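You operate a simulated robot arm through the tools that you are given. There is no shell and no other tool.

You run a simulated robot arm. Do the job below in one go: nothing can be reset, and whatever is moved stays where it is left.

TASK
Bring the tester up to 6 bar with the seated gauge locked in.
Fine: lock it and shut the vent, then prime; never go 1 bar over, stop within 0.2 bar on the master, read the gauge and leave it standing there.

It is judged by the outcome, as a careful person would: the job done as asked, and still so three seconds after it is handed in. It fails if anything else is knocked over, pushed out of place, dropped, spilled or broken.

THE ROBOT
A 7-joint arm with a fingered hand, fixed in place. Base frame: the origin is on the floor under the middle of its stand, x ahead of it, y to its left, z up; the work surface is at about z = 0.86. Units: m, rad, N and s.
With the tool pointing down near the work surface it reaches from about 0.32 to 0.72 m from the base axis. Its first joint turns from -2.897 to 2.897 rad. Payload 4 kg.
The tool frame sits at the grasp point between the pads (the TCP): z along the fingers, y along the line on which they close. The tips reach 0.026 m beyond it. The gripper opens to 0.148 m; its body begins 0.073 m behind the TCP. The gripper is a hand of 3 fingers: y runs from the thumb to the fingers, the wrist lies at [0, 0, -0.239] in the tool frame.
Orientation is that of the tool frame in the base frame, as [roll, pitch, yaw] about the fixed x, y, z axes, in that order (R = Rz(yaw) Ry(pitch) Rx(roll)). With the fingers straight down and closing along the base's y, the tool's x points along the base's -x, its y along +y and its z along -z.

THE INTERFACE
- The arm moves only by the tool nudge_tool. Its argument "moves" is a list that holds one entry, the list of rows, each a list of 6 numbers: the shift along the base's x, y, z in m, then the turn, a rotation vector about the base's x, y, z in rad. In form: [[[tx, ty, tz, ax, ay, az], ...]]. A call has 1 to 20 rows; each row shifts and turns the commanded pose from where the row before left it. Rows are played at 5 a second. More than 0.05 m and 0.15 rad between two rows, and nothing of the call is played. Where a pose cannot be reached the arm comes as near as it can. A force on the tool above 40 N (or 10 N above the force at the start of the call, whichever is more), or a blocked arm, ends the call early, and 0.2 s more pass. In this call time passes only in rows, and 0.2 s behind the last. The reply holds the time, the measured pose of the TCP, the force on the tool along the base axes, the opening and the grip force, in the units named above and with some noise, with the torque about the TCP (base axes, N m) and any sound that the robot's microphone picked up.
- Cameras (640 x 400 px; columns grow to the right, rows downward): "scene" is fixed at [0.402, 0.4996, 1.6603]; the picture's right is [-0.26, 0.97, 0.00], its down [0.91, 0.24, -0.35] and it looks along [-0.34, -0.09, -0.94] (base axes); focal length 240 px, centre (320, 200). "wrist" rides on the gripper at [0.068, -0.039, -0.09] in the tool frame; the picture's right is [0.50, 0.87, 0.00], its down [-0.66, 0.38, -0.65] and it looks along [-0.57, 0.33, 0.76] (tool axes); focal length 222 px, centre (320, 200). There is no depth. A picture from a camera that has moved, and an enlarged one, comes with that camera's place and axes in the base frame and with its lens.
- snapshot(camera): a new picture of that camera. It takes no simulated time.
- raise_lower(by): slides the trunk up (or, below 0, down) by that many m; the arm rides with it, the base frame stays. It gives what a move gives, with no picture.
- set_fingers(finger1, finger2, thumb_bend): sets how far each is bent, from 0 (flat) to 1 (curled in); at 0.3 the hand is open as for a grip, at 0.7 the pads meet at the TCP. One left out holds its place. A second passes; each finger stops where it meets its share of the squeeze, and holds until it gets a number again. It is the only way to open and close the hand. It gives what a move gives, with no picture; readings hold the bend of each and the force on the fingers (four entries, about 0 where the hand has none), thumb and palm.
- zoom(camera, box): a new picture of the part [left, top, right, bottom] of that camera's present view, enlarged. It takes no simulated time.
- sign_off(): hands the job in; it is judged then, once.

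Places have to be worked out from the pictures, the camera data and where the tool is seen. Open the gripper and draw the arm clear of the work before you hand the job in, unless the task says otherwise.

The tools are called after "Call:" as name(argument=value, ...) on one line, values as JSON. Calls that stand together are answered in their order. nudge_tool: Moves the arm, as the interface text tells. Its arguments: {"type":"object","properties":{"moves":{"type":"array","items":{"type":"array","items":{"type":"array","items":{"type":"number"}}}}},"required":["moves"]} The other tools are called the same way: raise_lower (by) moves the trunk up or down; set_fingers (finger1, finger2, thumb_bend) moves the fingers one by one; snapshot (camera) takes a picture; zoom (camera, box) takes an enlarged picture of a part of a camera's view; sign_off () hands the job in.

At the start:

```text
time_s: 0.0
eef_pos: [0.0832, 0.4217, 1.2708]
ee_rot: [-3.14, -0.001, -3.141]
force: [0.5, 0.4, 0.6]
ft_torque: [0.01, -0.01, -0.02]
finger_gap: 0.1479
gripper_force: 0.0
shape: jaw
bend: [0.3, 0.3, 0.3]
finger forces: [0.0, 0.0, 0.1, 0.0, 0.0, 0.1]
trunk travel left (down, up): [-0.525, 0.065]
```

scene: 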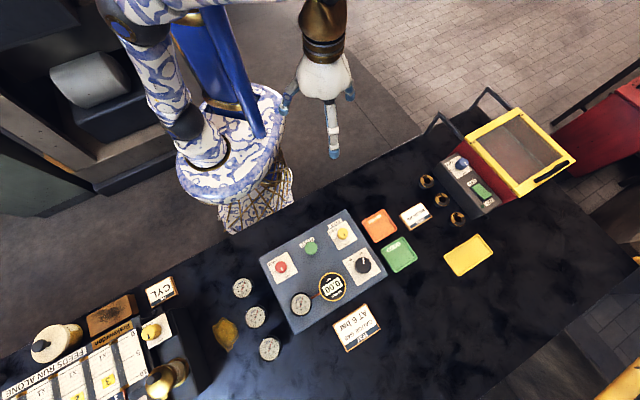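
wrist: 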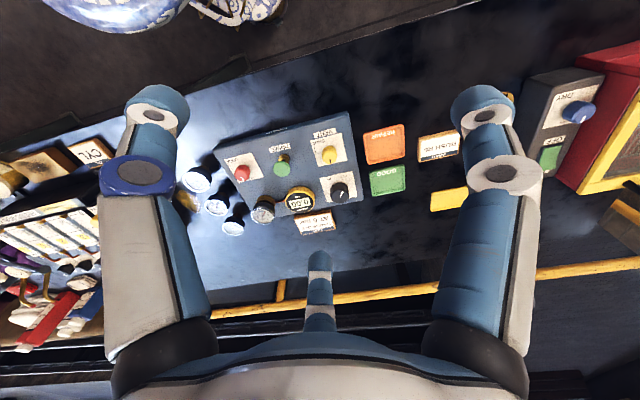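

The tester is a blue box with a red control, a green one, a yellow one and a black knob, plus a master display reading 0.00 and a seated gauge. I zoom in to read the labels before moving anything.

Call:
zoom(camera="scene", box=[250, 200, 400, 360])

Call:
zoom(camera="scene", box=[200, 260, 300, 370])

Call:
zoom(camera="wrist", box=[200, 110, 380, 250])

```text
2.50 times, centred on (325, 280) of scene
camera zoom: at [0.402, 0.4996, 1.6603], right [-0.26, 0.97, 0.0], down [0.91, 0.24, -0.35], along [-0.34, -0.09, -0.94], focal length 599 px, centre (308, 0)
```

zoom: 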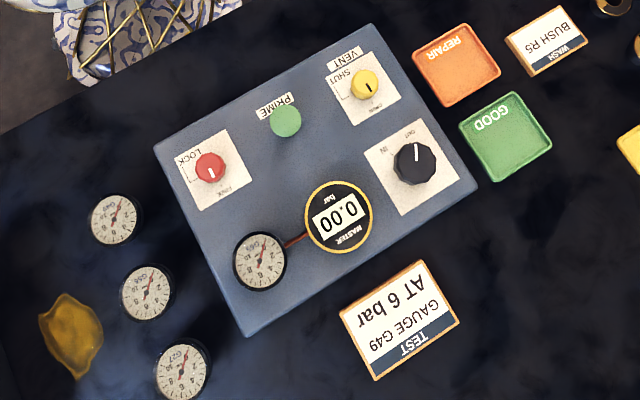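

```text
3.64 times, centred on (250, 315) of scene
camera zoom: at [0.402, 0.4996, 1.6603], right [-0.26, 0.97, 0.0], down [0.91, 0.24, -0.35], along [-0.34, -0.09, -0.94], focal length 872 px, centre (574, -218)
```

zoom: 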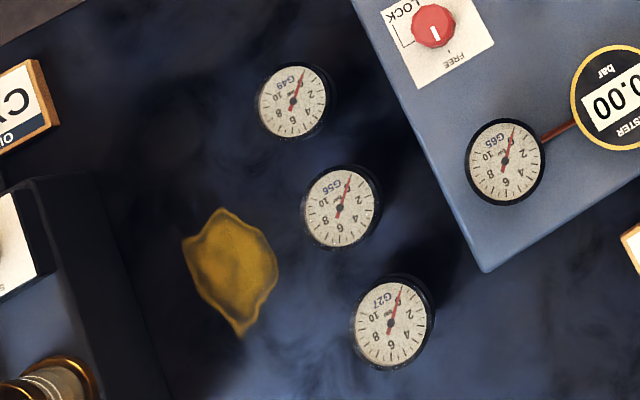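

```text
2.86 times, centred on (290, 180) of wrist
camera zoom: at [0.0158, 0.3827, 1.3619], right [-0.5, 0.87, 0.0], down [0.66, 0.38, 0.65], along [0.57, 0.33, -0.76], focal length 635 px, centre (406, 257)
```

zoom: 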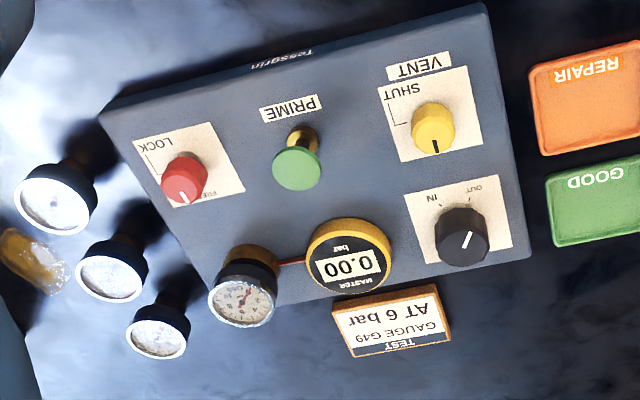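

The seated gauge appears to be G65 and both small knobs look to be pointing to FREE and OPEN. I zoom tighter on each control plate to read the marks and turning angles.

Call:
zoom(camera="scene", box=[260, 245, 310, 285])

Call:
zoom(camera="scene", box=[320, 215, 370, 255])

Call:
zoom(camera="scene", box=[335, 240, 395, 290])

Call:
zoom(camera="scene", box=[285, 270, 350, 325])

Call:
zoom(camera="scene", box=[290, 225, 340, 265])

Call:
zoom(camera="wrist", box=[220, 140, 300, 190])

Call:
zoom(camera="wrist", box=[290, 120, 370, 220])

```text
10.00 times, centred on (285, 265) of scene
camera zoom: at [0.402, 0.4996, 1.6603], right [-0.26, 0.97, 0.0], down [0.91, 0.24, -0.35], along [-0.34, -0.09, -0.94], focal length 2397 px, centre (670, -450)
```

zoom: 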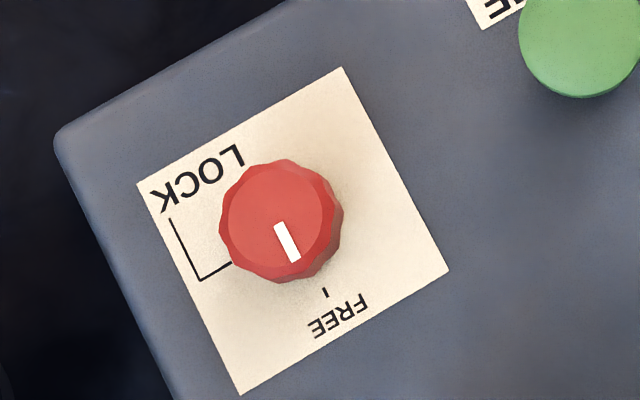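

```text
10.00 times, centred on (345, 235) of scene
camera zoom: at [0.402, 0.4996, 1.6603], right [-0.26, 0.97, 0.0], down [0.91, 0.24, -0.35], along [-0.34, -0.09, -0.94], focal length 2397 px, centre (70, -150)
```

zoom: 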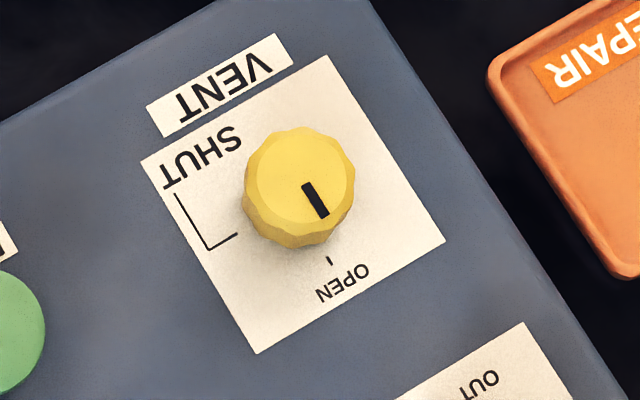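

```text
8.00 times, centred on (365, 265) of scene
camera zoom: at [0.402, 0.4996, 1.6603], right [-0.26, 0.97, 0.0], down [0.91, 0.24, -0.35], along [-0.34, -0.09, -0.94], focal length 1917 px, centre (-40, -320)
```

zoom: 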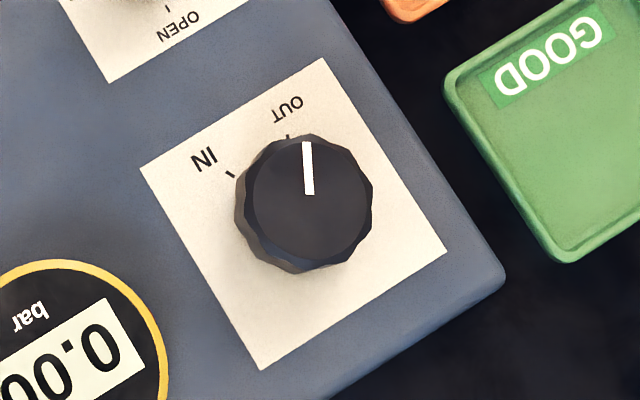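

```text
7.27 times, centred on (318, 298) of scene
camera zoom: at [0.402, 0.4996, 1.6603], right [-0.26, 0.97, 0.0], down [0.91, 0.24, -0.35], along [-0.34, -0.09, -0.94], focal length 1743 px, centre (338, -509)
```

zoom: 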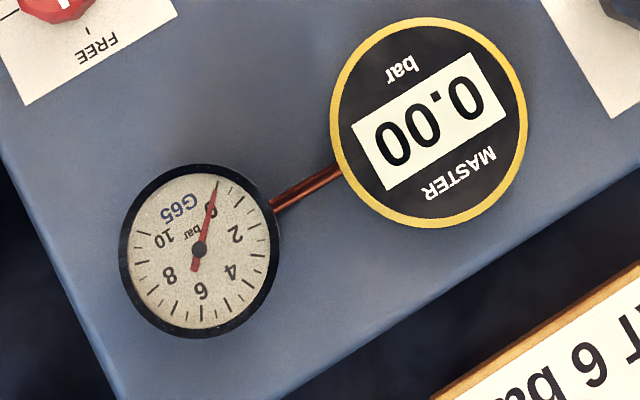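

```text
10.00 times, centred on (315, 245) of scene
camera zoom: at [0.402, 0.4996, 1.6603], right [-0.26, 0.97, 0.0], down [0.91, 0.24, -0.35], along [-0.34, -0.09, -0.94], focal length 2397 px, centre (370, -250)
```

zoom: 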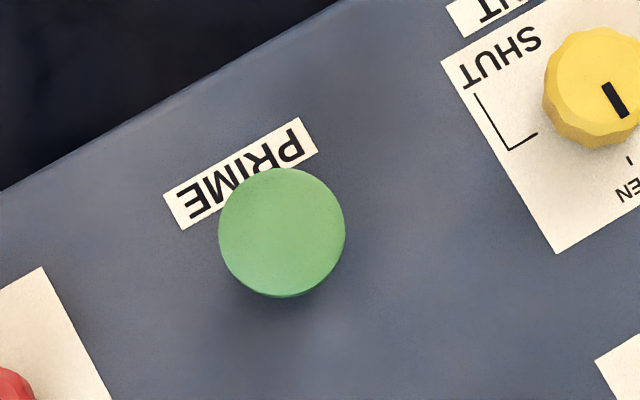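

```text
8.00 times, centred on (260, 165) of wrist
camera zoom: at [0.0158, 0.3827, 1.3619], right [-0.5, 0.87, 0.0], down [0.66, 0.38, 0.65], along [0.57, 0.33, -0.76], focal length 1777 px, centre (800, 480)
```

zoom: 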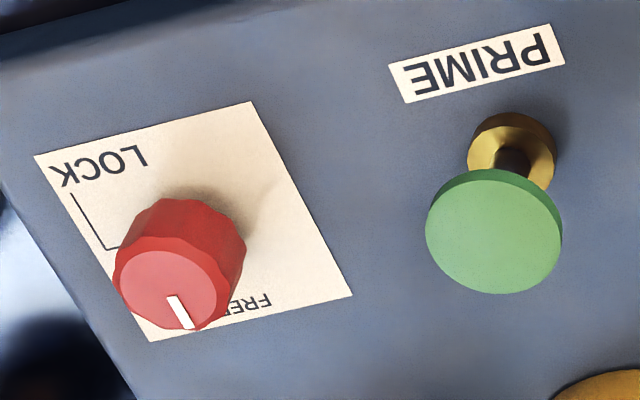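

```text
4.00 times, centred on (330, 170) of wrist
camera zoom: at [0.0158, 0.3827, 1.3619], right [-0.5, 0.87, 0.0], down [0.66, 0.38, 0.65], along [0.57, 0.33, -0.76], focal length 888 px, centre (280, 320)
```

zoom: 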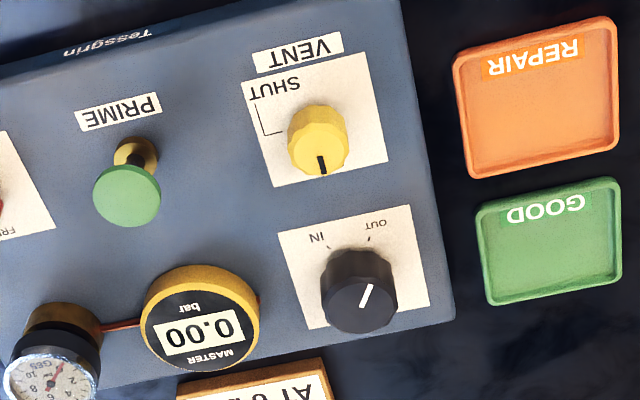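

The seated gauge is G65, on the tester's port. Red LOCK at about (0.372, 0.371) points to FREE, and yellow VENT at about (0.224, 0.526) points to OPEN. Both need a 90° clockwise turn. The green PRIME plunger is at about (0.297, 0.445), and the black IN/OUT knob at (0.304, 0.607) is at its OUT end. I'll part-close the hand so it fits between the fittings, then go above the red knob with the hand turned +60°.

Call:
set_fingers(finger1=0.48, finger2=0.48, thumb_bend=0.48)

Call:
nudge_tool(moves=[[[0.0361, -0.0063, -0.0213, 0, 0, 0.131], [0.0361, -0.0063, -0.0213, 0, 0, 0.131], [0.0361, -0.0063, -0.0213, 0, 0, 0.131], [0.0361, -0.0063, -0.0213, 0, 0, 0.131], [0.0361, -0.0063, -0.0213, 0, 0, 0.131], [0.0361, -0.0063, -0.0213, 0, 0, 0.131], [0.0361, -0.0063, -0.0213, 0, 0, 0.131], [0.0361, -0.0063, -0.0213, 0, 0, 0.131], [0, 0, 0, 0, 0, 0]]])

Call:
snapshot(camera="scene")

Call:
snapshot(camera="wrist")

```text
time_s: 1.0
eef_pos: [0.0823, 0.4217, 1.2704]
ee_rot: [3.141, -0.001, -3.141]
force: [0.0, -0.2, 0.3]
ft_torque: [0.02, -0.01, -0.01]
finger_gap: 0.0691
gripper_force: 0.0
shape: fingers
bend: [0.48, 0.48, 0.48]
finger forces: [0.1, 0.0, 0.0, 0.1, 0.0, 0.0]
trunk travel left (down, up): [-0.525, 0.065]
```

```text
time_s: 3.0
eef_pos: [0.3713, 0.3714, 1.1025]
ee_rot: [-3.141, 0.0, -2.092]
force: [0.1, 0.2, -0.2]
ft_torque: [0.04, -0.02, 0.02]
finger_gap: 0.0691
gripper_force: 0.1
shape: fingers
bend: [0.48, 0.48, 0.48]
finger forces: [0.1, 0.0, 0.0, 0.0, 0.1, 0.0]
trunk travel left (down, up): [-0.525, 0.065]
```

```text
taken
```

scene: 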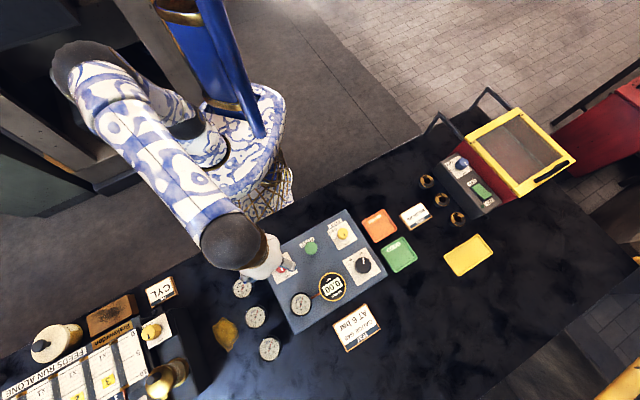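

```text
taken
camera wrist: at [0.3726, 0.2934, 1.1935], right [-1.0, 0.0, 0.0], down [0.0, 0.76, 0.65], along [0.0, 0.65, -0.76], focal length 222 px, centre (320, 200)
```

wrist: 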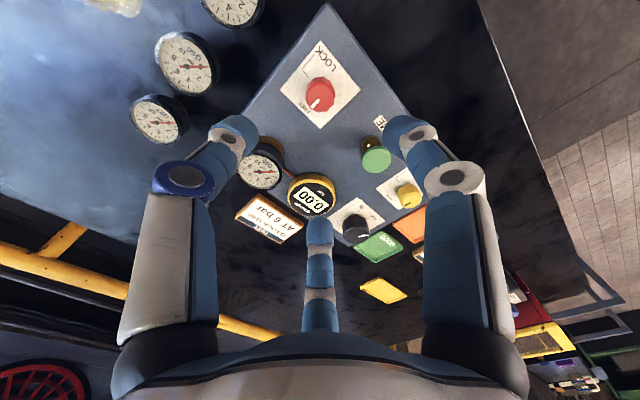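

The hand is above the red knob and the seven-joint arm reached it cleanly. I zoom in the wrist view to check the knob centre against the tool axis.

Call:
zoom(camera="wrist", box=[260, 20, 400, 140])

Call:
zoom(camera="scene", box=[200, 200, 360, 320])

```text
3.33 times, centred on (330, 80) of wrist
camera zoom: at [0.3726, 0.2934, 1.1935], right [-1.0, 0.0, 0.0], down [0.0, 0.76, 0.65], along [0.0, 0.65, -0.76], focal length 740 px, centre (287, 600)
```

zoom: 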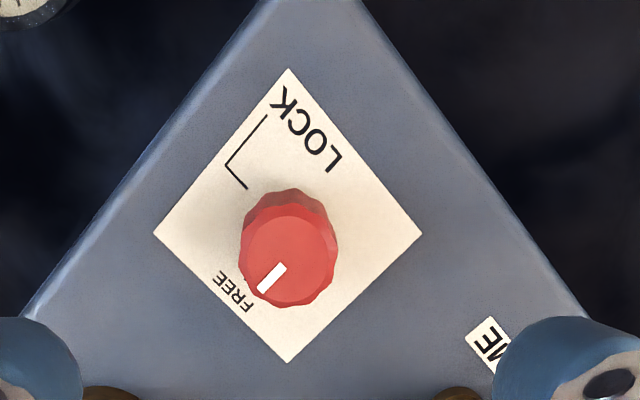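

```text
3.33 times, centred on (280, 260) of scene
camera zoom: at [0.402, 0.4996, 1.6603], right [-0.26, 0.97, 0.0], down [0.91, 0.24, -0.35], along [-0.34, -0.09, -0.94], focal length 799 px, centre (453, 0)
```

zoom: 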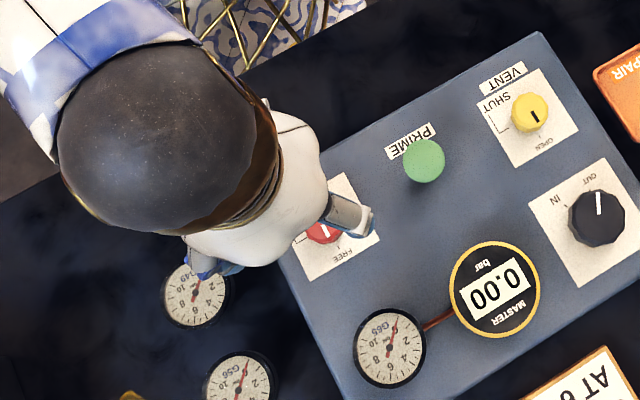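

The wrist view puts the red knob at (0.372, 0.371), which matches the tool axis, with its top at about z = 0.92 and the panel at about 0.892. I lower until the fingertips sit just above the panel around the knob.

Call:
nudge_tool(moves=[[[0.0002, 0, -0.04, 0, 0, 0], [0, 0, -0.04, 0, 0, 0], [0, 0, -0.035, 0, 0, 0], [0, 0, -0.03, 0, 0, 0], [0, 0, -0.02, 0, 0, 0], [0, 0, -0.01, 0, 0, 0], [0, 0, 0, 0, 0, 0]]])

Call:
snapshot(camera="wrist")

Call:
zoom(camera="scene", box=[230, 210, 350, 320])

```text
time_s: 4.6
eef_pos: [0.3719, 0.3703, 0.9258]
ee_rot: [-3.141, -0.001, -2.091]
force: [0.2, -0.2, -0.5]
ft_torque: [0.04, -0.03, -0.01]
finger_gap: 0.0692
gripper_force: 0.1
shape: fingers
bend: [0.48, 0.48, 0.48]
finger forces: [0.0, 0.0, 0.1, 0.0, 0.0, 0.0]
trunk travel left (down, up): [-0.525, 0.065]
```

```text
taken
camera wrist: at [0.3728, 0.2937, 1.0169], right [-1.0, 0.0, 0.0], down [0.0, 0.76, 0.65], along [0.0, 0.65, -0.76], focal length 222 px, centre (320, 200)
```

wrist: 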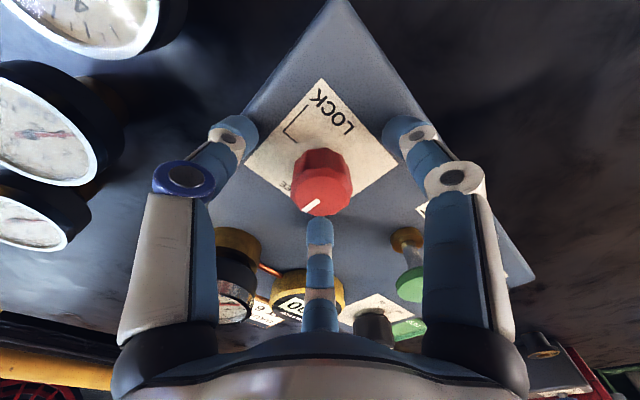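

```text
3.64 times, centred on (290, 265) of scene
camera zoom: at [0.402, 0.4996, 1.6603], right [-0.26, 0.97, 0.0], down [0.91, 0.24, -0.35], along [-0.34, -0.09, -0.94], focal length 872 px, centre (429, -36)
```

zoom: 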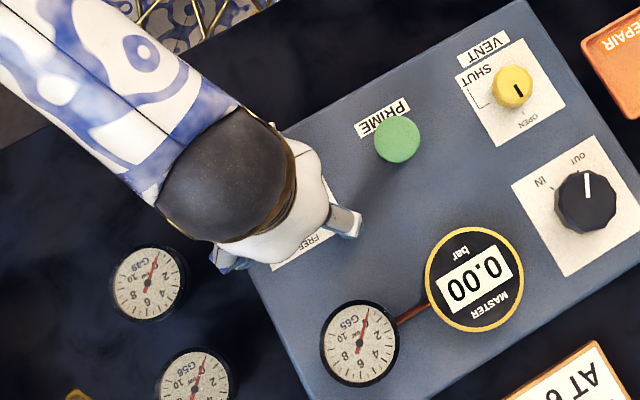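

The fingers straddle the red knob with no contact. I close all three on it equally.

Call:
set_fingers(finger1=0.65, finger2=0.65, thumb_bend=0.65)

Call:
snapshot(camera="wrist")

```text
time_s: 5.6
eef_pos: [0.3728, 0.3726, 0.9264]
ee_rot: [-3.142, -0.002, -2.092]
force: [1.7, -0.7, -1.7]
ft_torque: [-0.03, -0.02, 0.02]
finger_gap: 0.0251
gripper_force: 4.4
shape: fingers
bend: [0.61, 0.62, 0.63]
finger forces: [3.3, 2.7, 0.1, 0.1, 4.0, 0.0]
trunk travel left (down, up): [-0.525, 0.065]
```

```text
taken
camera wrist: at [0.3729, 0.2936, 1.017], right [-1.0, 0.0, 0.0], down [0.0, 0.76, 0.65], along [0.0, 0.65, -0.76], focal length 222 px, centre (320, 200)
```

wrist: 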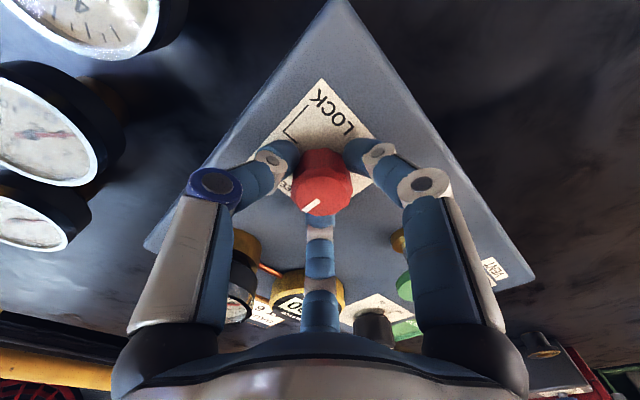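

All three fingers hold the knob with about 3–4 N each. I turn it clockwise 90° in small steps, watching the force and torque.

Call:
nudge_tool(moves=[[[0, 0, 0, 0, 0, -0.12], [0, 0, 0, 0, 0, -0.12], [0, 0, 0, 0, 0, -0.12], [0, 0, 0, 0, 0, -0.12], [0, 0, 0, 0, 0, 0]]])

Call:
snapshot(camera="wrist")

```text
time_s: 6.8
eef_pos: [0.3723, 0.3704, 0.9253]
ee_rot: [3.141, 0.001, -2.573]
force: [3.1, 0.1, 4.5]
ft_torque: [-0.03, -0.08, -0.02]
finger_gap: 0.0247
gripper_force: 5.9
shape: fingers
bend: [0.61, 0.61, 0.62]
finger forces: [3.2, 3.4, 0.0, 0.1, 5.3, 0.0]
trunk travel left (down, up): [-0.525, 0.065]
```

```text
taken
camera wrist: at [0.336, 0.302, 1.0164], right [-0.89, 0.46, 0.0], down [0.35, 0.67, 0.65], along [0.3, 0.58, -0.76], focal length 222 px, centre (320, 200)
```

wrist: 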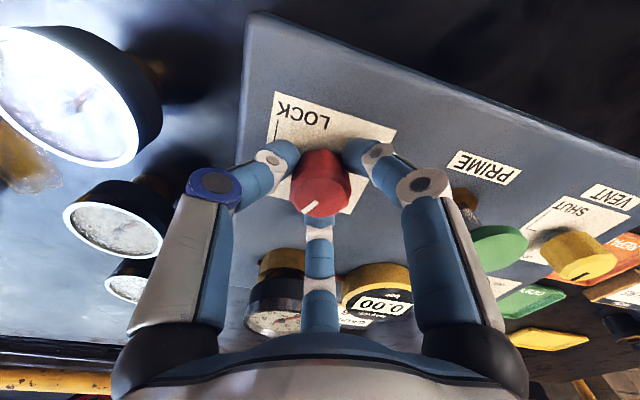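

The pointer keeps its place relative to the hand, so the knob is turning with it. I continue through the rest of the quarter turn.

Call:
nudge_tool(moves=[[[0, 0, 0, 0, 0, -0.122], [0, 0, 0, 0, 0, -0.122], [0, 0, 0, 0, 0, -0.122], [0, 0, 0, 0, 0, -0.122], [0, 0, 0, 0, 0, -0.122], [0, 0, 0, 0, 0, -0.122], [0, 0, 0, 0, 0, -0.122], [0, 0, 0, 0, 0, -0.122], [0, 0, 0, 0, 0, -0.122], [0, 0, 0, 0, 0, 0]]])

Call:
snapshot(camera="wrist")

Call:
zoom(camera="scene", box=[230, 210, 350, 320])

```text
time_s: 9.0
eef_pos: [0.3714, 0.3697, 0.9267]
ee_rot: [3.141, 0.002, 2.608]
force: [1.2, -1.1, -0.7]
ft_torque: [-0.06, -0.08, -0.01]
finger_gap: 0.0245
gripper_force: 5.4
shape: fingers
bend: [0.61, 0.61, 0.63]
finger forces: [2.6, 3.6, 0.0, 0.0, 4.2, 0.0]
trunk travel left (down, up): [-0.525, 0.065]
```

```text
taken
camera wrist: at [0.2938, 0.3717, 1.0169], right [0.01, 1.0, 0.0], down [0.76, -0.01, 0.65], along [0.65, -0.01, -0.76], focal length 222 px, centre (320, 200)
```

wrist: 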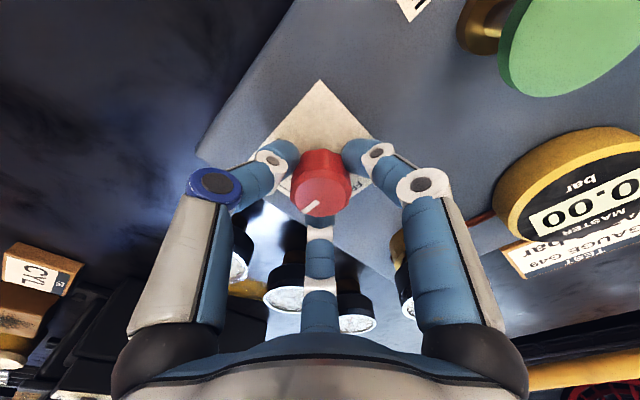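

```text
3.64 times, centred on (290, 265) of scene
camera zoom: at [0.402, 0.4996, 1.6603], right [-0.26, 0.97, 0.0], down [0.91, 0.24, -0.35], along [-0.34, -0.09, -0.94], focal length 872 px, centre (429, -36)
```

zoom: 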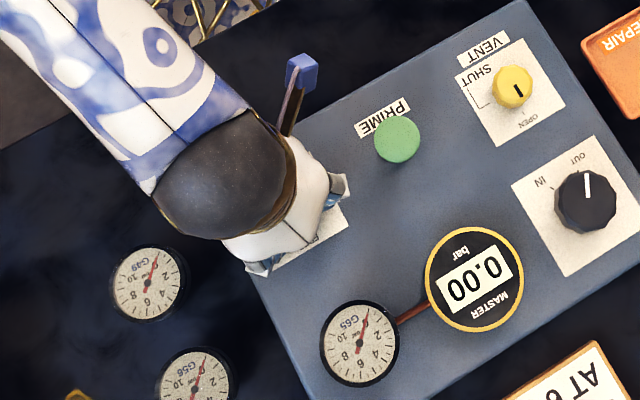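

The knob has followed the full quarter turn. I open the fingers and rise to check the pointer against the LOCK mark.

Call:
set_fingers(finger1=0.48, finger2=0.48, thumb_bend=0.48)

Call:
nudge_tool(moves=[[[0, 0, 0.03, 0, 0, 0], [0, 0, 0.04, 0, 0, 0], [0, 0, 0.04, 0, 0, 0], [0, 0, 0, 0, 0, 0]]])

Call:
snapshot(camera="wrist")

Call:
zoom(camera="wrist", box=[250, 60, 390, 180])

```text
time_s: 10.0
eef_pos: [0.3703, 0.3717, 0.9266]
ee_rot: [3.14, -0.001, 2.611]
force: [-0.2, 0.4, -0.2]
ft_torque: [0.01, 0.03, -0.02]
finger_gap: 0.0684
gripper_force: 0.0
shape: fingers
bend: [0.48, 0.48, 0.48]
finger forces: [0.1, 0.1, 0.1, 0.0, 0.0, 0.0]
trunk travel left (down, up): [-0.525, 0.065]
```

```text
time_s: 11.0
eef_pos: [0.3718, 0.3693, 1.034]
ee_rot: [-3.141, -0.001, 2.611]
force: [1.3, -0.4, 0.1]
ft_torque: [0.02, 0.01, 0.0]
finger_gap: 0.0681
gripper_force: 0.2
shape: fingers
bend: [0.48, 0.48, 0.48]
finger forces: [0.0, 0.0, 0.0, 0.0, 0.1, 0.0]
trunk travel left (down, up): [-0.525, 0.065]
```

```text
taken
camera wrist: at [0.2947, 0.3698, 1.1254], right [0.01, 1.0, 0.0], down [0.76, -0.01, 0.65], along [0.65, 0.0, -0.76], focal length 222 px, centre (320, 200)
```

wrist: 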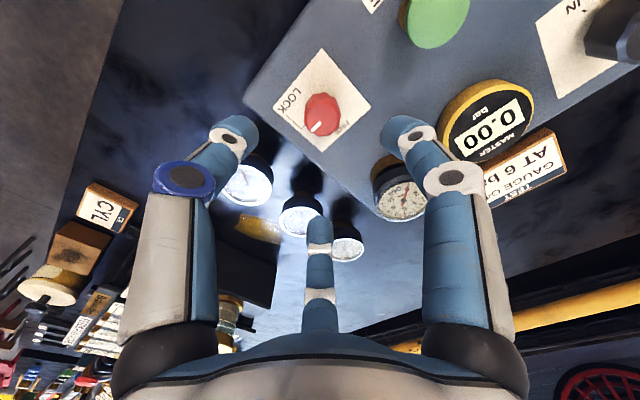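

```text
3.33 times, centred on (320, 120) of wrist
camera zoom: at [0.2947, 0.3698, 1.1254], right [0.01, 1.0, 0.0], down [0.76, -0.01, 0.65], along [0.65, 0.0, -0.76], focal length 740 px, centre (320, 467)
```

zoom: 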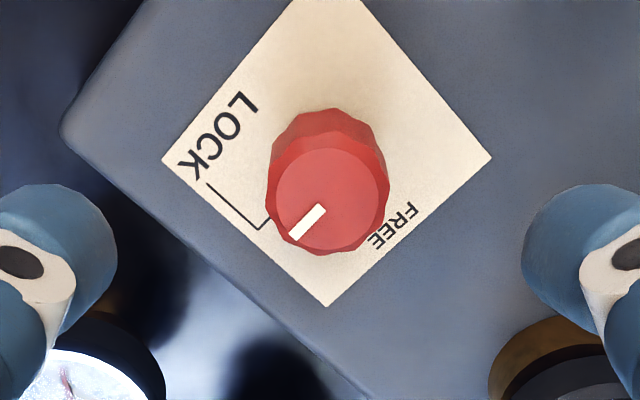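

The white pointer now lies on the LOCK leader, so the gauge is locked. Next I move over the yellow VENT knob at (0.224, 0.526), winding the hand back to its earlier angle on the way.

Call:
nudge_tool(moves=[[[-0.01135, 0.01205, 0.002, 0, 0, 0.1215], [-0.01135, 0.01205, 0.002, 0, 0, 0.1215], [-0.01135, 0.01205, 0.002, 0, 0, 0.1215], [-0.01135, 0.01205, 0.002, 0, 0, 0.1215], [-0.01135, 0.01205, 0.002, 0, 0, 0.1215], [-0.01135, 0.01205, 0.002, 0, 0, 0.1215], [-0.01135, 0.01205, 0.002, 0, 0, 0.1215], [-0.01135, 0.01205, 0.002, 0, 0, 0.1215], [-0.01135, 0.01205, 0.002, 0, 0, 0.1215], [-0.01135, 0.01205, 0.002, 0, 0, 0.1215], [-0.01135, 0.01205, 0.002, 0, 0, 0.1215], [-0.01135, 0.01205, 0.002, 0, 0, 0.1215], [-0.01135, 0.01205, 0.002, 0, 0, 0.1215], [0, 0, 0, 0, 0, 0]]])

Call:
snapshot(camera="wrist")

Call:
snapshot(camera="scene")

Call:
zoom(camera="wrist", box=[250, 40, 390, 180])

```text
time_s: 14.0
eef_pos: [0.2242, 0.5297, 1.0625]
ee_rot: [3.141, -0.001, -2.09]
force: [0.3, 0.1, 0.0]
ft_torque: [-0.04, 0.03, 0.02]
finger_gap: 0.0681
gripper_force: 0.1
shape: fingers
bend: [0.48, 0.48, 0.48]
finger forces: [0.0, 0.0, 0.1, 0.1, 0.0, 0.0]
trunk travel left (down, up): [-0.525, 0.065]
```

```text
taken
camera wrist: at [0.2253, 0.4514, 1.152], right [-1.0, 0.0, 0.0], down [0.0, 0.76, 0.65], along [0.0, 0.65, -0.76], focal length 222 px, centre (320, 200)
```

wrist: 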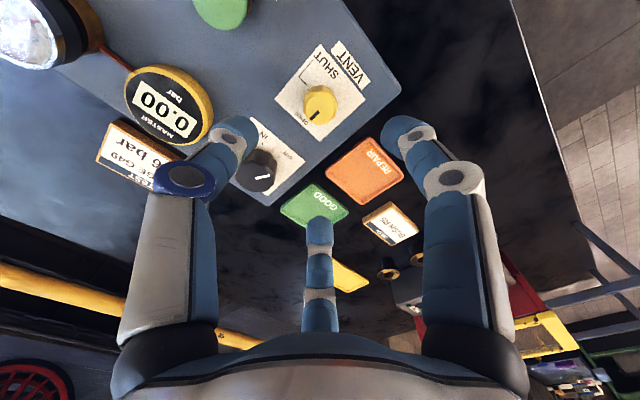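

```text
taken
```

scene: 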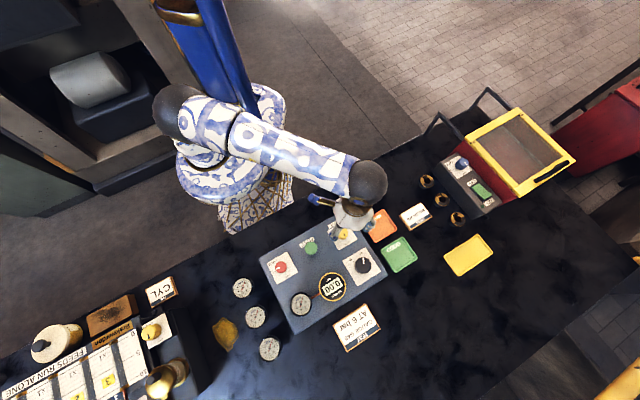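

```text
2.86 times, centred on (320, 110) of wrist
camera zoom: at [0.2253, 0.4514, 1.152], right [-1.0, 0.0, 0.0], down [0.0, 0.76, 0.65], along [0.0, 0.65, -0.76], focal length 635 px, centre (320, 457)
```

zoom: 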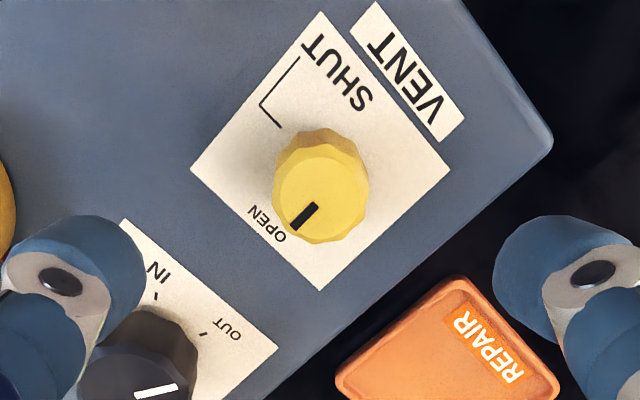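

The VENT plate centre works out at (0.2252, 0.528), about 1–2 mm from the tool axis. I correct for that and lower around the knob.

Call:
nudge_tool(moves=[[[0.001, -0.0017, -0.035, 0, 0, 0], [0, 0, -0.035, 0, 0, 0], [0, 0, -0.03, 0, 0, 0], [0, 0, -0.02, 0, 0, 0], [0, 0, -0.0165, 0, 0, 0], [0, 0, 0, 0, 0, 0]]])

Call:
snapshot(camera="wrist")

```text
time_s: 15.4
eef_pos: [0.2242, 0.5259, 0.9258]
ee_rot: [3.142, 0.001, -2.092]
force: [-0.2, -0.2, -0.6]
ft_torque: [0.02, -0.03, -0.03]
finger_gap: 0.0683
gripper_force: 0.0
shape: fingers
bend: [0.48, 0.48, 0.48]
finger forces: [0.1, 0.0, 0.1, 0.1, 0.0, 0.1]
trunk travel left (down, up): [-0.525, 0.065]
```

```text
taken
camera wrist: at [0.2251, 0.4486, 1.016], right [-1.0, 0.0, 0.0], down [0.0, 0.76, 0.65], along [0.0, 0.65, -0.76], focal length 222 px, centre (320, 200)
```

wrist: 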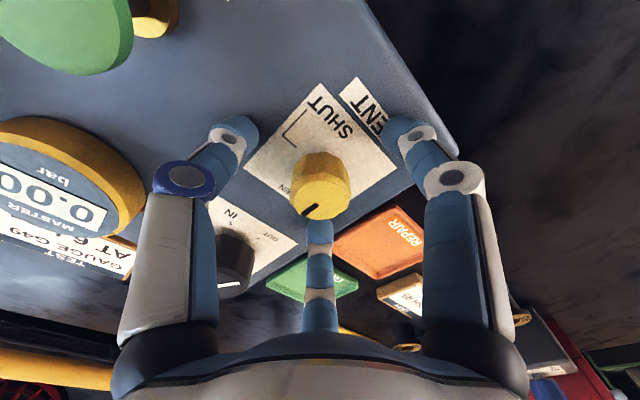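

The knob sits centred between the fingers with no contact. I trim about 1 mm and close on it.

Call:
nudge_tool(moves=[[[0.0008, 0.001, 0, 0, 0, 0], [0, 0, 0, 0, 0, 0]]])

Call:
set_fingers(finger1=0.65, finger2=0.65, thumb_bend=0.65)

Call:
snapshot(camera="wrist")

```text
time_s: 16.0
eef_pos: [0.2253, 0.5276, 0.9249]
ee_rot: [-3.141, 0.0, -2.092]
force: [-0.4, 0.3, 0.3]
ft_torque: [-0.01, 0.02, -0.03]
finger_gap: 0.0683
gripper_force: 0.1
shape: fingers
bend: [0.48, 0.48, 0.48]
finger forces: [0.0, 0.0, 0.0, 0.1, 0.0, 0.0]
trunk travel left (down, up): [-0.525, 0.065]
```

```text
time_s: 17.0
eef_pos: [0.2255, 0.5299, 0.9265]
ee_rot: [-3.141, -0.001, -2.093]
force: [-0.9, -0.4, -0.5]
ft_torque: [-0.02, 0.01, 0.03]
finger_gap: 0.0244
gripper_force: 5.1
shape: fingers
bend: [0.61, 0.61, 0.63]
finger forces: [3.2, 3.0, 0.1, 0.0, 3.7, 0.0]
trunk travel left (down, up): [-0.525, 0.065]
```

```text
taken
camera wrist: at [0.2262, 0.4501, 1.0165], right [-1.0, 0.0, 0.0], down [0.0, 0.76, 0.65], along [0.0, 0.65, -0.76], focal length 222 px, centre (320, 200)
```

wrist: 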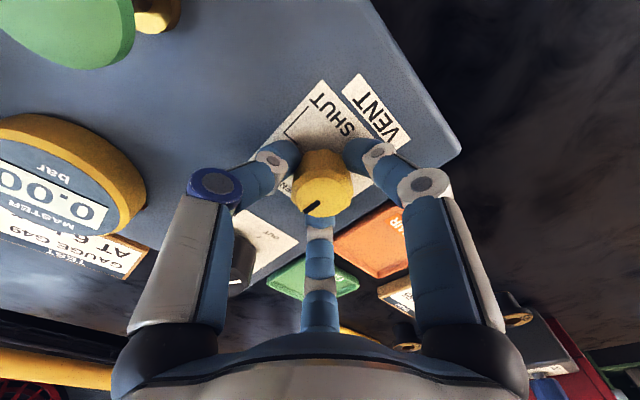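

The grip matches the one on the red knob. I turn the vent clockwise the full 90° towards SHUT.

Call:
nudge_tool(moves=[[[0, 0, 0, 0, 0, -0.1215], [0, 0, 0, 0, 0, -0.1215], [0, 0, 0, 0, 0, -0.1215], [0, 0, 0, 0, 0, -0.1215], [0, 0, 0, 0, 0, -0.1215], [0, 0, 0, 0, 0, -0.1215], [0, 0, 0, 0, 0, -0.1215], [0, 0, 0, 0, 0, -0.1215], [0, 0, 0, 0, 0, -0.1215], [0, 0, 0, 0, 0, -0.1215], [0, 0, 0, 0, 0, -0.1215], [0, 0, 0, 0, 0, -0.1215], [0, 0, 0, 0, 0, -0.1215], [0, 0, 0, 0, 0, 0]]])

Call:
snapshot(camera="wrist")

```text
time_s: 20.0
eef_pos: [0.2228, 0.5277, 0.9251]
ee_rot: [3.139, 0.0, 2.61]
force: [-2.6, 0.9, 3.0]
ft_torque: [0.03, 0.08, 0.03]
finger_gap: 0.0244
gripper_force: 5.6
shape: fingers
bend: [0.61, 0.62, 0.63]
finger forces: [4.4, 2.6, 0.0, 0.0, 4.2, 0.0]
trunk travel left (down, up): [-0.525, 0.065]
```

```text
taken
camera wrist: at [0.1477, 0.5278, 1.0162], right [0.01, 1.0, 0.0], down [0.76, -0.01, 0.65], along [0.65, 0.0, -0.76], focal length 222 px, centre (320, 200)
```

wrist: 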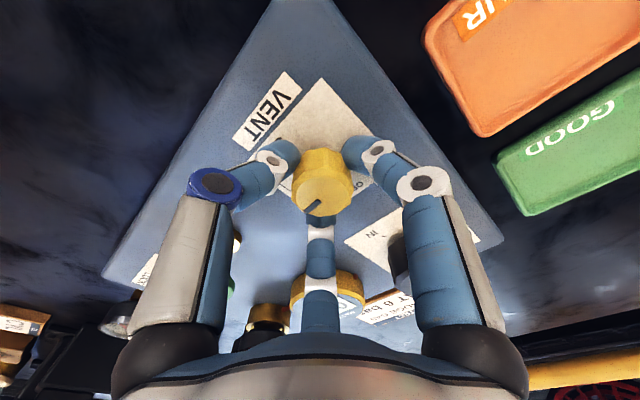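

The vent knob followed the hand through the turn. I release it, rise, and check both pointers before touching the pump.

Call:
set_fingers(finger1=0.48, finger2=0.48, thumb_bend=0.48)

Call:
nudge_tool(moves=[[[0, 0, 0.03, 0, 0, 0], [0, 0, 0.04, 0, 0, 0], [0, 0, 0.05, 0, 0, 0], [0, 0, 0, 0, 0, 0]]])

Call:
zoom(camera="wrist", box=[250, 40, 390, 180])

Call:
zoom(camera="scene", box=[250, 200, 400, 350])

```text
time_s: 21.0
eef_pos: [0.2253, 0.5286, 0.9241]
ee_rot: [3.141, 0.001, 2.61]
force: [0.5, 1.0, -0.7]
ft_torque: [0.01, 0.02, 0.01]
finger_gap: 0.0681
gripper_force: 0.1
shape: fingers
bend: [0.48, 0.48, 0.48]
finger forces: [0.0, 0.0, 0.0, 0.0, 0.0, 0.1]
trunk travel left (down, up): [-0.525, 0.065]
```

```text
time_s: 22.0
eef_pos: [0.2265, 0.5293, 1.0479]
ee_rot: [-3.141, 0.001, 2.611]
force: [-0.3, -0.3, -0.5]
ft_torque: [0.01, -0.02, 0.0]
finger_gap: 0.0682
gripper_force: 0.1
shape: fingers
bend: [0.48, 0.48, 0.48]
finger forces: [0.0, 0.0, 0.0, 0.0, 0.0, 0.1]
trunk travel left (down, up): [-0.525, 0.065]
```

```text
2.86 times, centred on (320, 110) of wrist
camera zoom: at [0.1493, 0.5313, 1.1385], right [0.01, 1.0, 0.0], down [0.76, 0.0, 0.65], along [0.65, 0.0, -0.76], focal length 635 px, centre (320, 457)
```

zoom: 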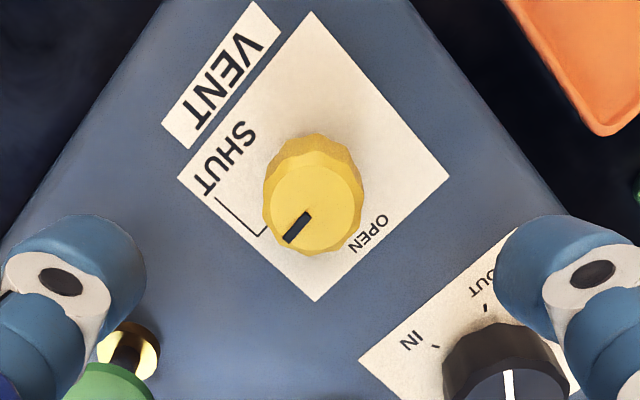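

```text
2.67 times, centred on (325, 275) of scene
camera zoom: at [0.402, 0.4996, 1.6603], right [-0.26, 0.97, 0.0], down [0.91, 0.24, -0.35], along [-0.34, -0.09, -0.94], focal length 639 px, centre (307, 0)
```

zoom: 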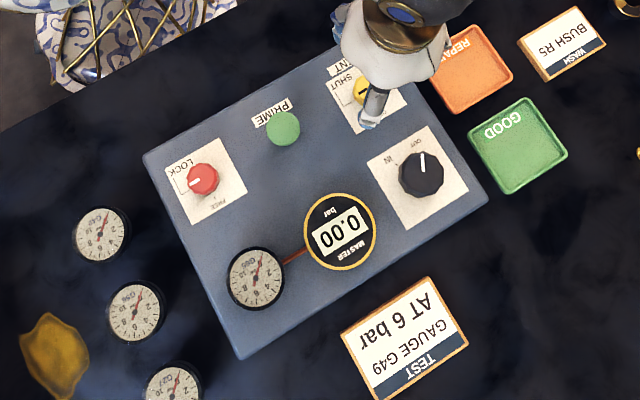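

The yellow pointer is on the SHUT leader and the red one is on LOCK. The black knob's pointer may look slightly different, so I check it and the master closely.

Call:
zoom(camera="scene", box=[335, 240, 395, 290])

Call:
zoom(camera="scene", box=[260, 245, 310, 285])

Call:
zoom(camera="scene", box=[285, 270, 350, 325])

Call:
snapshot(camera="wrist")

```text
8.00 times, centred on (365, 265) of scene
camera zoom: at [0.402, 0.4996, 1.6603], right [-0.26, 0.97, 0.0], down [0.91, 0.24, -0.35], along [-0.34, -0.09, -0.94], focal length 1917 px, centre (-40, -320)
```

zoom: 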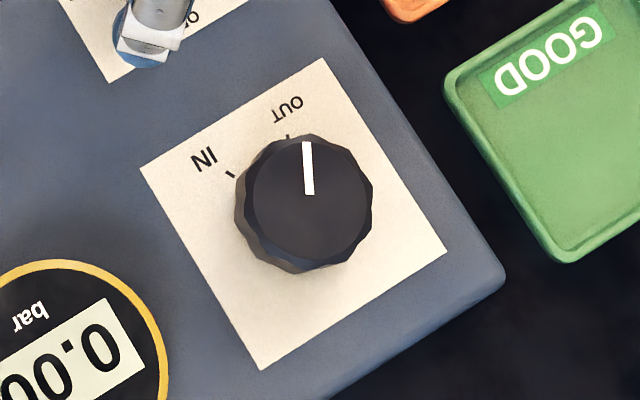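

```text
10.00 times, centred on (285, 265) of scene
camera zoom: at [0.402, 0.4996, 1.6603], right [-0.26, 0.97, 0.0], down [0.91, 0.24, -0.35], along [-0.34, -0.09, -0.94], focal length 2397 px, centre (670, -450)
```

zoom: 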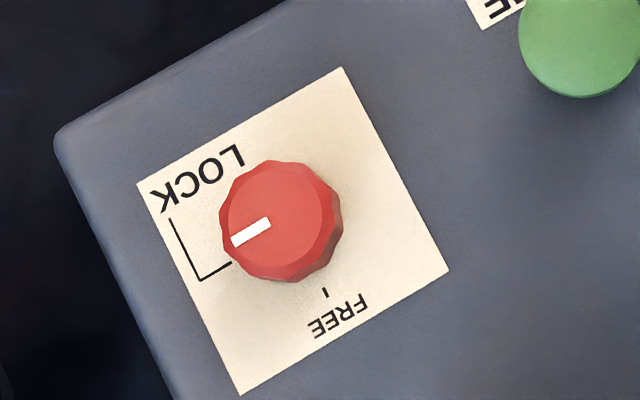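

```text
7.27 times, centred on (318, 298) of scene
camera zoom: at [0.402, 0.4996, 1.6603], right [-0.26, 0.97, 0.0], down [0.91, 0.24, -0.35], along [-0.34, -0.09, -0.94], focal length 1743 px, centre (338, -509)
```

zoom: 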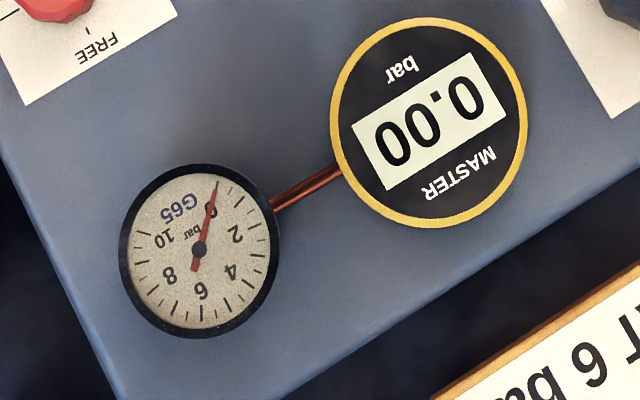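

```text
taken
camera wrist: at [0.1493, 0.5313, 1.1385], right [0.01, 1.0, 0.0], down [0.76, 0.0, 0.65], along [0.65, 0.0, -0.76], focal length 222 px, centre (320, 200)
```

wrist: 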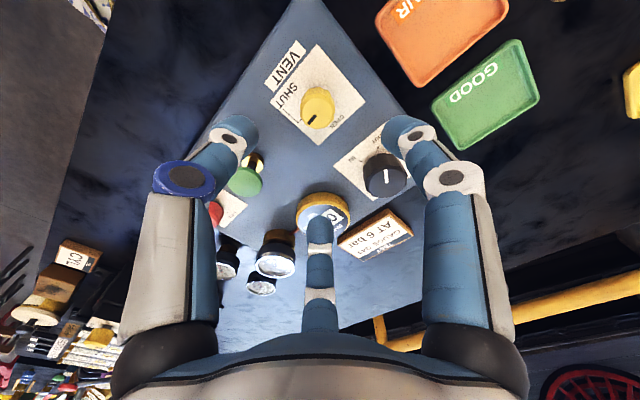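

All else is unchanged: the black knob is at OUT, the master reads 0.00, LOCK and SHUT are both set. Now I go above the green plunger at (0.297, 0.445) and close the fingers into a blunt pusher.

Call:
nudge_tool(moves=[[[0.0118, -0.014, 0, 0, 0, 0.088], [0.0118, -0.014, 0, 0, 0, 0.088], [0.0118, -0.014, 0, 0, 0, 0.088], [0.0118, -0.014, 0, 0, 0, 0.088], [0.0118, -0.014, 0, 0, 0, 0.088], [0.0118, -0.014, 0, 0, 0, 0.088], [0, 0, 0, 0, 0, 0]]])

Call:
set_fingers(finger1=0.7, finger2=0.7, thumb_bend=0.7)

Call:
snapshot(camera="wrist")

Call:
zoom(camera="scene", box=[250, 200, 400, 350])

```text
time_s: 23.6
eef_pos: [0.2983, 0.4428, 1.0442]
ee_rot: [-3.141, -0.001, 3.14]
force: [-0.5, -0.2, -0.3]
ft_torque: [0.0, 0.01, 0.06]
finger_gap: 0.0682
gripper_force: 0.0
shape: fingers
bend: [0.48, 0.48, 0.48]
finger forces: [0.1, 0.0, 0.1, 0.1, 0.1, 0.0]
trunk travel left (down, up): [-0.525, 0.065]
```

```text
time_s: 24.6
eef_pos: [0.2977, 0.4437, 1.0439]
ee_rot: [3.14, -0.001, 3.139]
force: [-0.4, 0.0, -1.1]
ft_torque: [0.02, 0.03, -0.01]
finger_gap: 0.0002
gripper_force: 0.1
shape: fingers
bend: [0.69, 0.69, 0.7]
finger forces: [0.0, 0.0, 0.0, 0.0, 0.0, 0.0]
trunk travel left (down, up): [-0.525, 0.065]
```

```text
taken
camera wrist: at [0.231, 0.4049, 1.1347], right [-0.5, 0.87, 0.0], down [0.66, 0.38, 0.65], along [0.57, 0.33, -0.76], focal length 222 px, centre (320, 200)
```

wrist: 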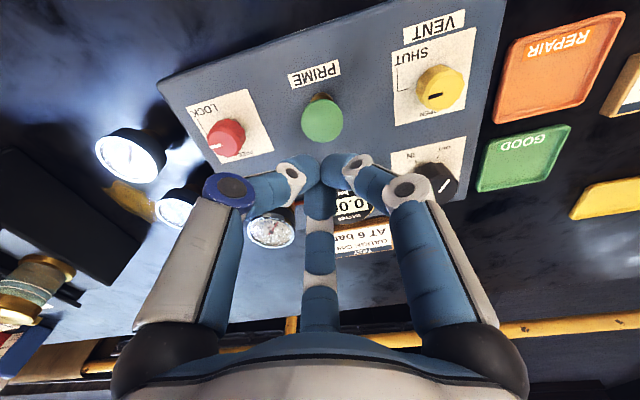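

```text
2.67 times, centred on (325, 275) of scene
camera zoom: at [0.402, 0.4996, 1.6603], right [-0.26, 0.97, 0.0], down [0.91, 0.24, -0.35], along [-0.34, -0.09, -0.94], focal length 639 px, centre (307, 0)
```

zoom: 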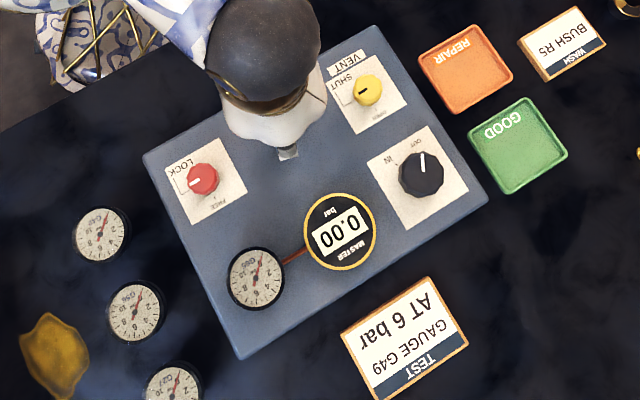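

The plunger top is at (0.297, 0.445, 0.939), so the closed tips need a 1–2 mm shift. I lower to about 1 cm above it, then go down in small steps while watching the force.

Call:
nudge_tool(moves=[[[-0.0015, 0.001, -0.03, 0, 0, 0], [0, 0, -0.025, 0, 0, 0], [0, 0, -0.014, 0, 0, 0], [0, 0, 0, 0, 0, 0]]])

Call:
zoom(camera="wrist", box=[220, 80, 420, 240])

Call:
nudge_tool(moves=[[[0, 0, -0.004, 0, 0, 0], [0, 0, -0.004, 0, 0, 0], [0, 0, -0.003, 0, 0, 0], [0, 0, 0, 0, 0, 0]]])

Call:
zoom(camera="wrist", box=[220, 80, 420, 240])

Call:
zoom(camera="scene", box=[285, 270, 350, 325])

```text
time_s: 25.6
eef_pos: [0.292, 0.4453, 0.9747]
ee_rot: [3.141, 0.0, 3.141]
force: [-0.3, 0.4, -0.1]
ft_torque: [-0.02, 0.01, -0.01]
finger_gap: 0.0001
gripper_force: 0.1
shape: fingers
bend: [0.69, 0.69, 0.7]
finger forces: [0.0, 0.0, 0.0, 0.1, 0.0, 0.0]
trunk travel left (down, up): [-0.525, 0.065]
```

```text
2.50 times, centred on (320, 160) of wrist
camera zoom: at [0.2247, 0.4067, 1.0656], right [-0.5, 0.87, 0.0], down [0.66, 0.38, 0.65], along [0.57, 0.33, -0.76], focal length 555 px, centre (320, 300)
```

zoom: 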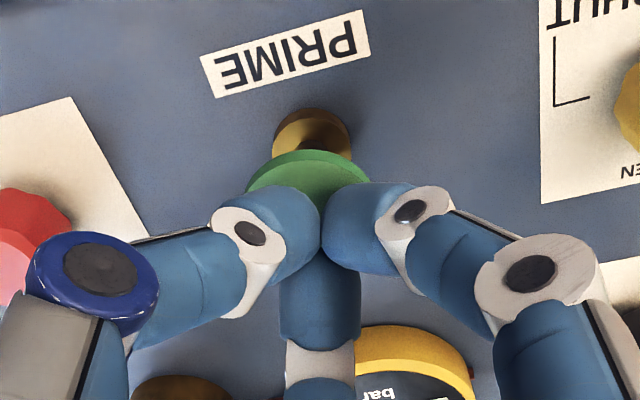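

```text
time_s: 26.6
eef_pos: [0.2938, 0.445, 0.9653]
ee_rot: [3.14, 0.0, 3.14]
force: [-1.5, 0.7, 4.5]
ft_torque: [0.02, 0.02, 0.0]
finger_gap: 0.0
gripper_force: 2.2
shape: fingers
bend: [0.7, 0.7, 0.7]
finger forces: [2.9, 2.0, 0.0, 0.0, 0.1, 0.0]
trunk travel left (down, up): [-0.525, 0.065]
```

```text
2.50 times, centred on (320, 160) of wrist
camera zoom: at [0.2273, 0.4058, 1.0556], right [-0.5, 0.87, 0.0], down [0.66, 0.38, 0.65], along [0.57, 0.33, -0.76], focal length 555 px, centre (320, 300)
```

zoom: 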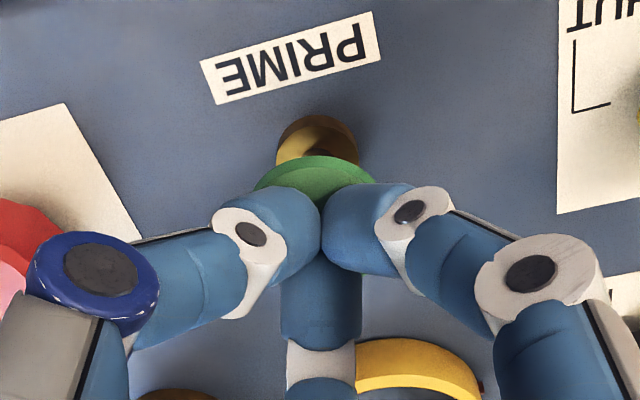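

```text
7.27 times, centred on (318, 298) of scene
camera zoom: at [0.402, 0.4996, 1.6603], right [-0.26, 0.97, 0.0], down [0.91, 0.24, -0.35], along [-0.34, -0.09, -0.94], focal length 1743 px, centre (338, -509)
```

zoom: 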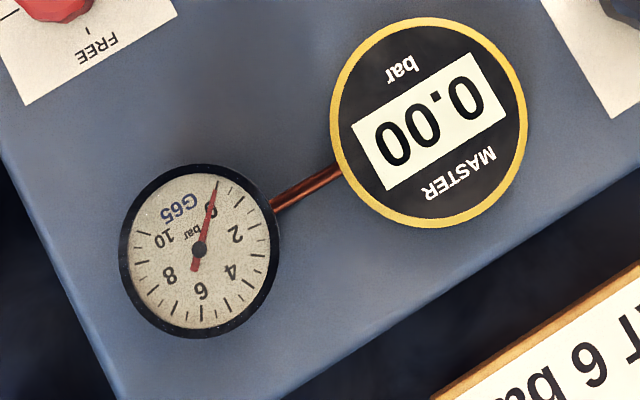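

The tips touched the plunger at tool z ≈ 0.965 with 4.5 N, and the master is still 0.00. I press down a few millimetres at a time and read the master after each step.

Call:
nudge_tool(moves=[[[0.001, 0, -0.002, 0, 0, 0], [0.001, 0, -0.002, 0, 0, 0], [0, 0, -0.002, 0, 0, 0], [0, 0, 0, 0, 0, 0]]])

Call:
zoom(camera="scene", box=[285, 270, 350, 325])

Call:
zoom(camera="wrist", box=[220, 80, 420, 240])

```text
time_s: 27.6
eef_pos: [0.2952, 0.4429, 0.9592]
ee_rot: [-3.141, -0.001, 3.139]
force: [-1.8, 1.9, 5.9]
ft_torque: [0.04, 0.03, -0.01]
finger_gap: 0.0
gripper_force: 4.9
shape: fingers
bend: [0.7, 0.7, 0.7]
finger forces: [4.6, 2.8, 0.0, 0.1, 2.1, 0.1]
trunk travel left (down, up): [-0.525, 0.065]
```

```text
7.27 times, centred on (318, 298) of scene
camera zoom: at [0.402, 0.4996, 1.6603], right [-0.26, 0.97, 0.0], down [0.91, 0.24, -0.35], along [-0.34, -0.09, -0.94], focal length 1743 px, centre (338, -509)
```

zoom: 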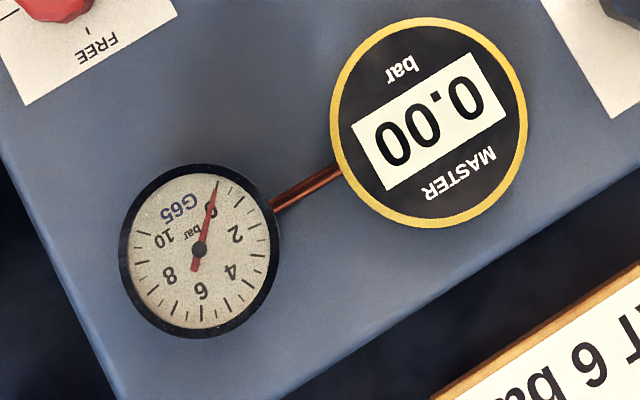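

```text
2.50 times, centred on (320, 160) of wrist
camera zoom: at [0.2293, 0.4049, 1.0497], right [-0.5, 0.87, 0.0], down [0.66, 0.38, 0.65], along [0.57, 0.33, -0.76], focal length 555 px, centre (320, 300)
```

zoom: 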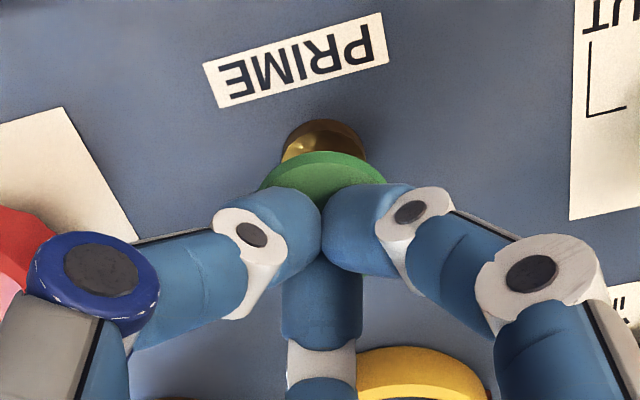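

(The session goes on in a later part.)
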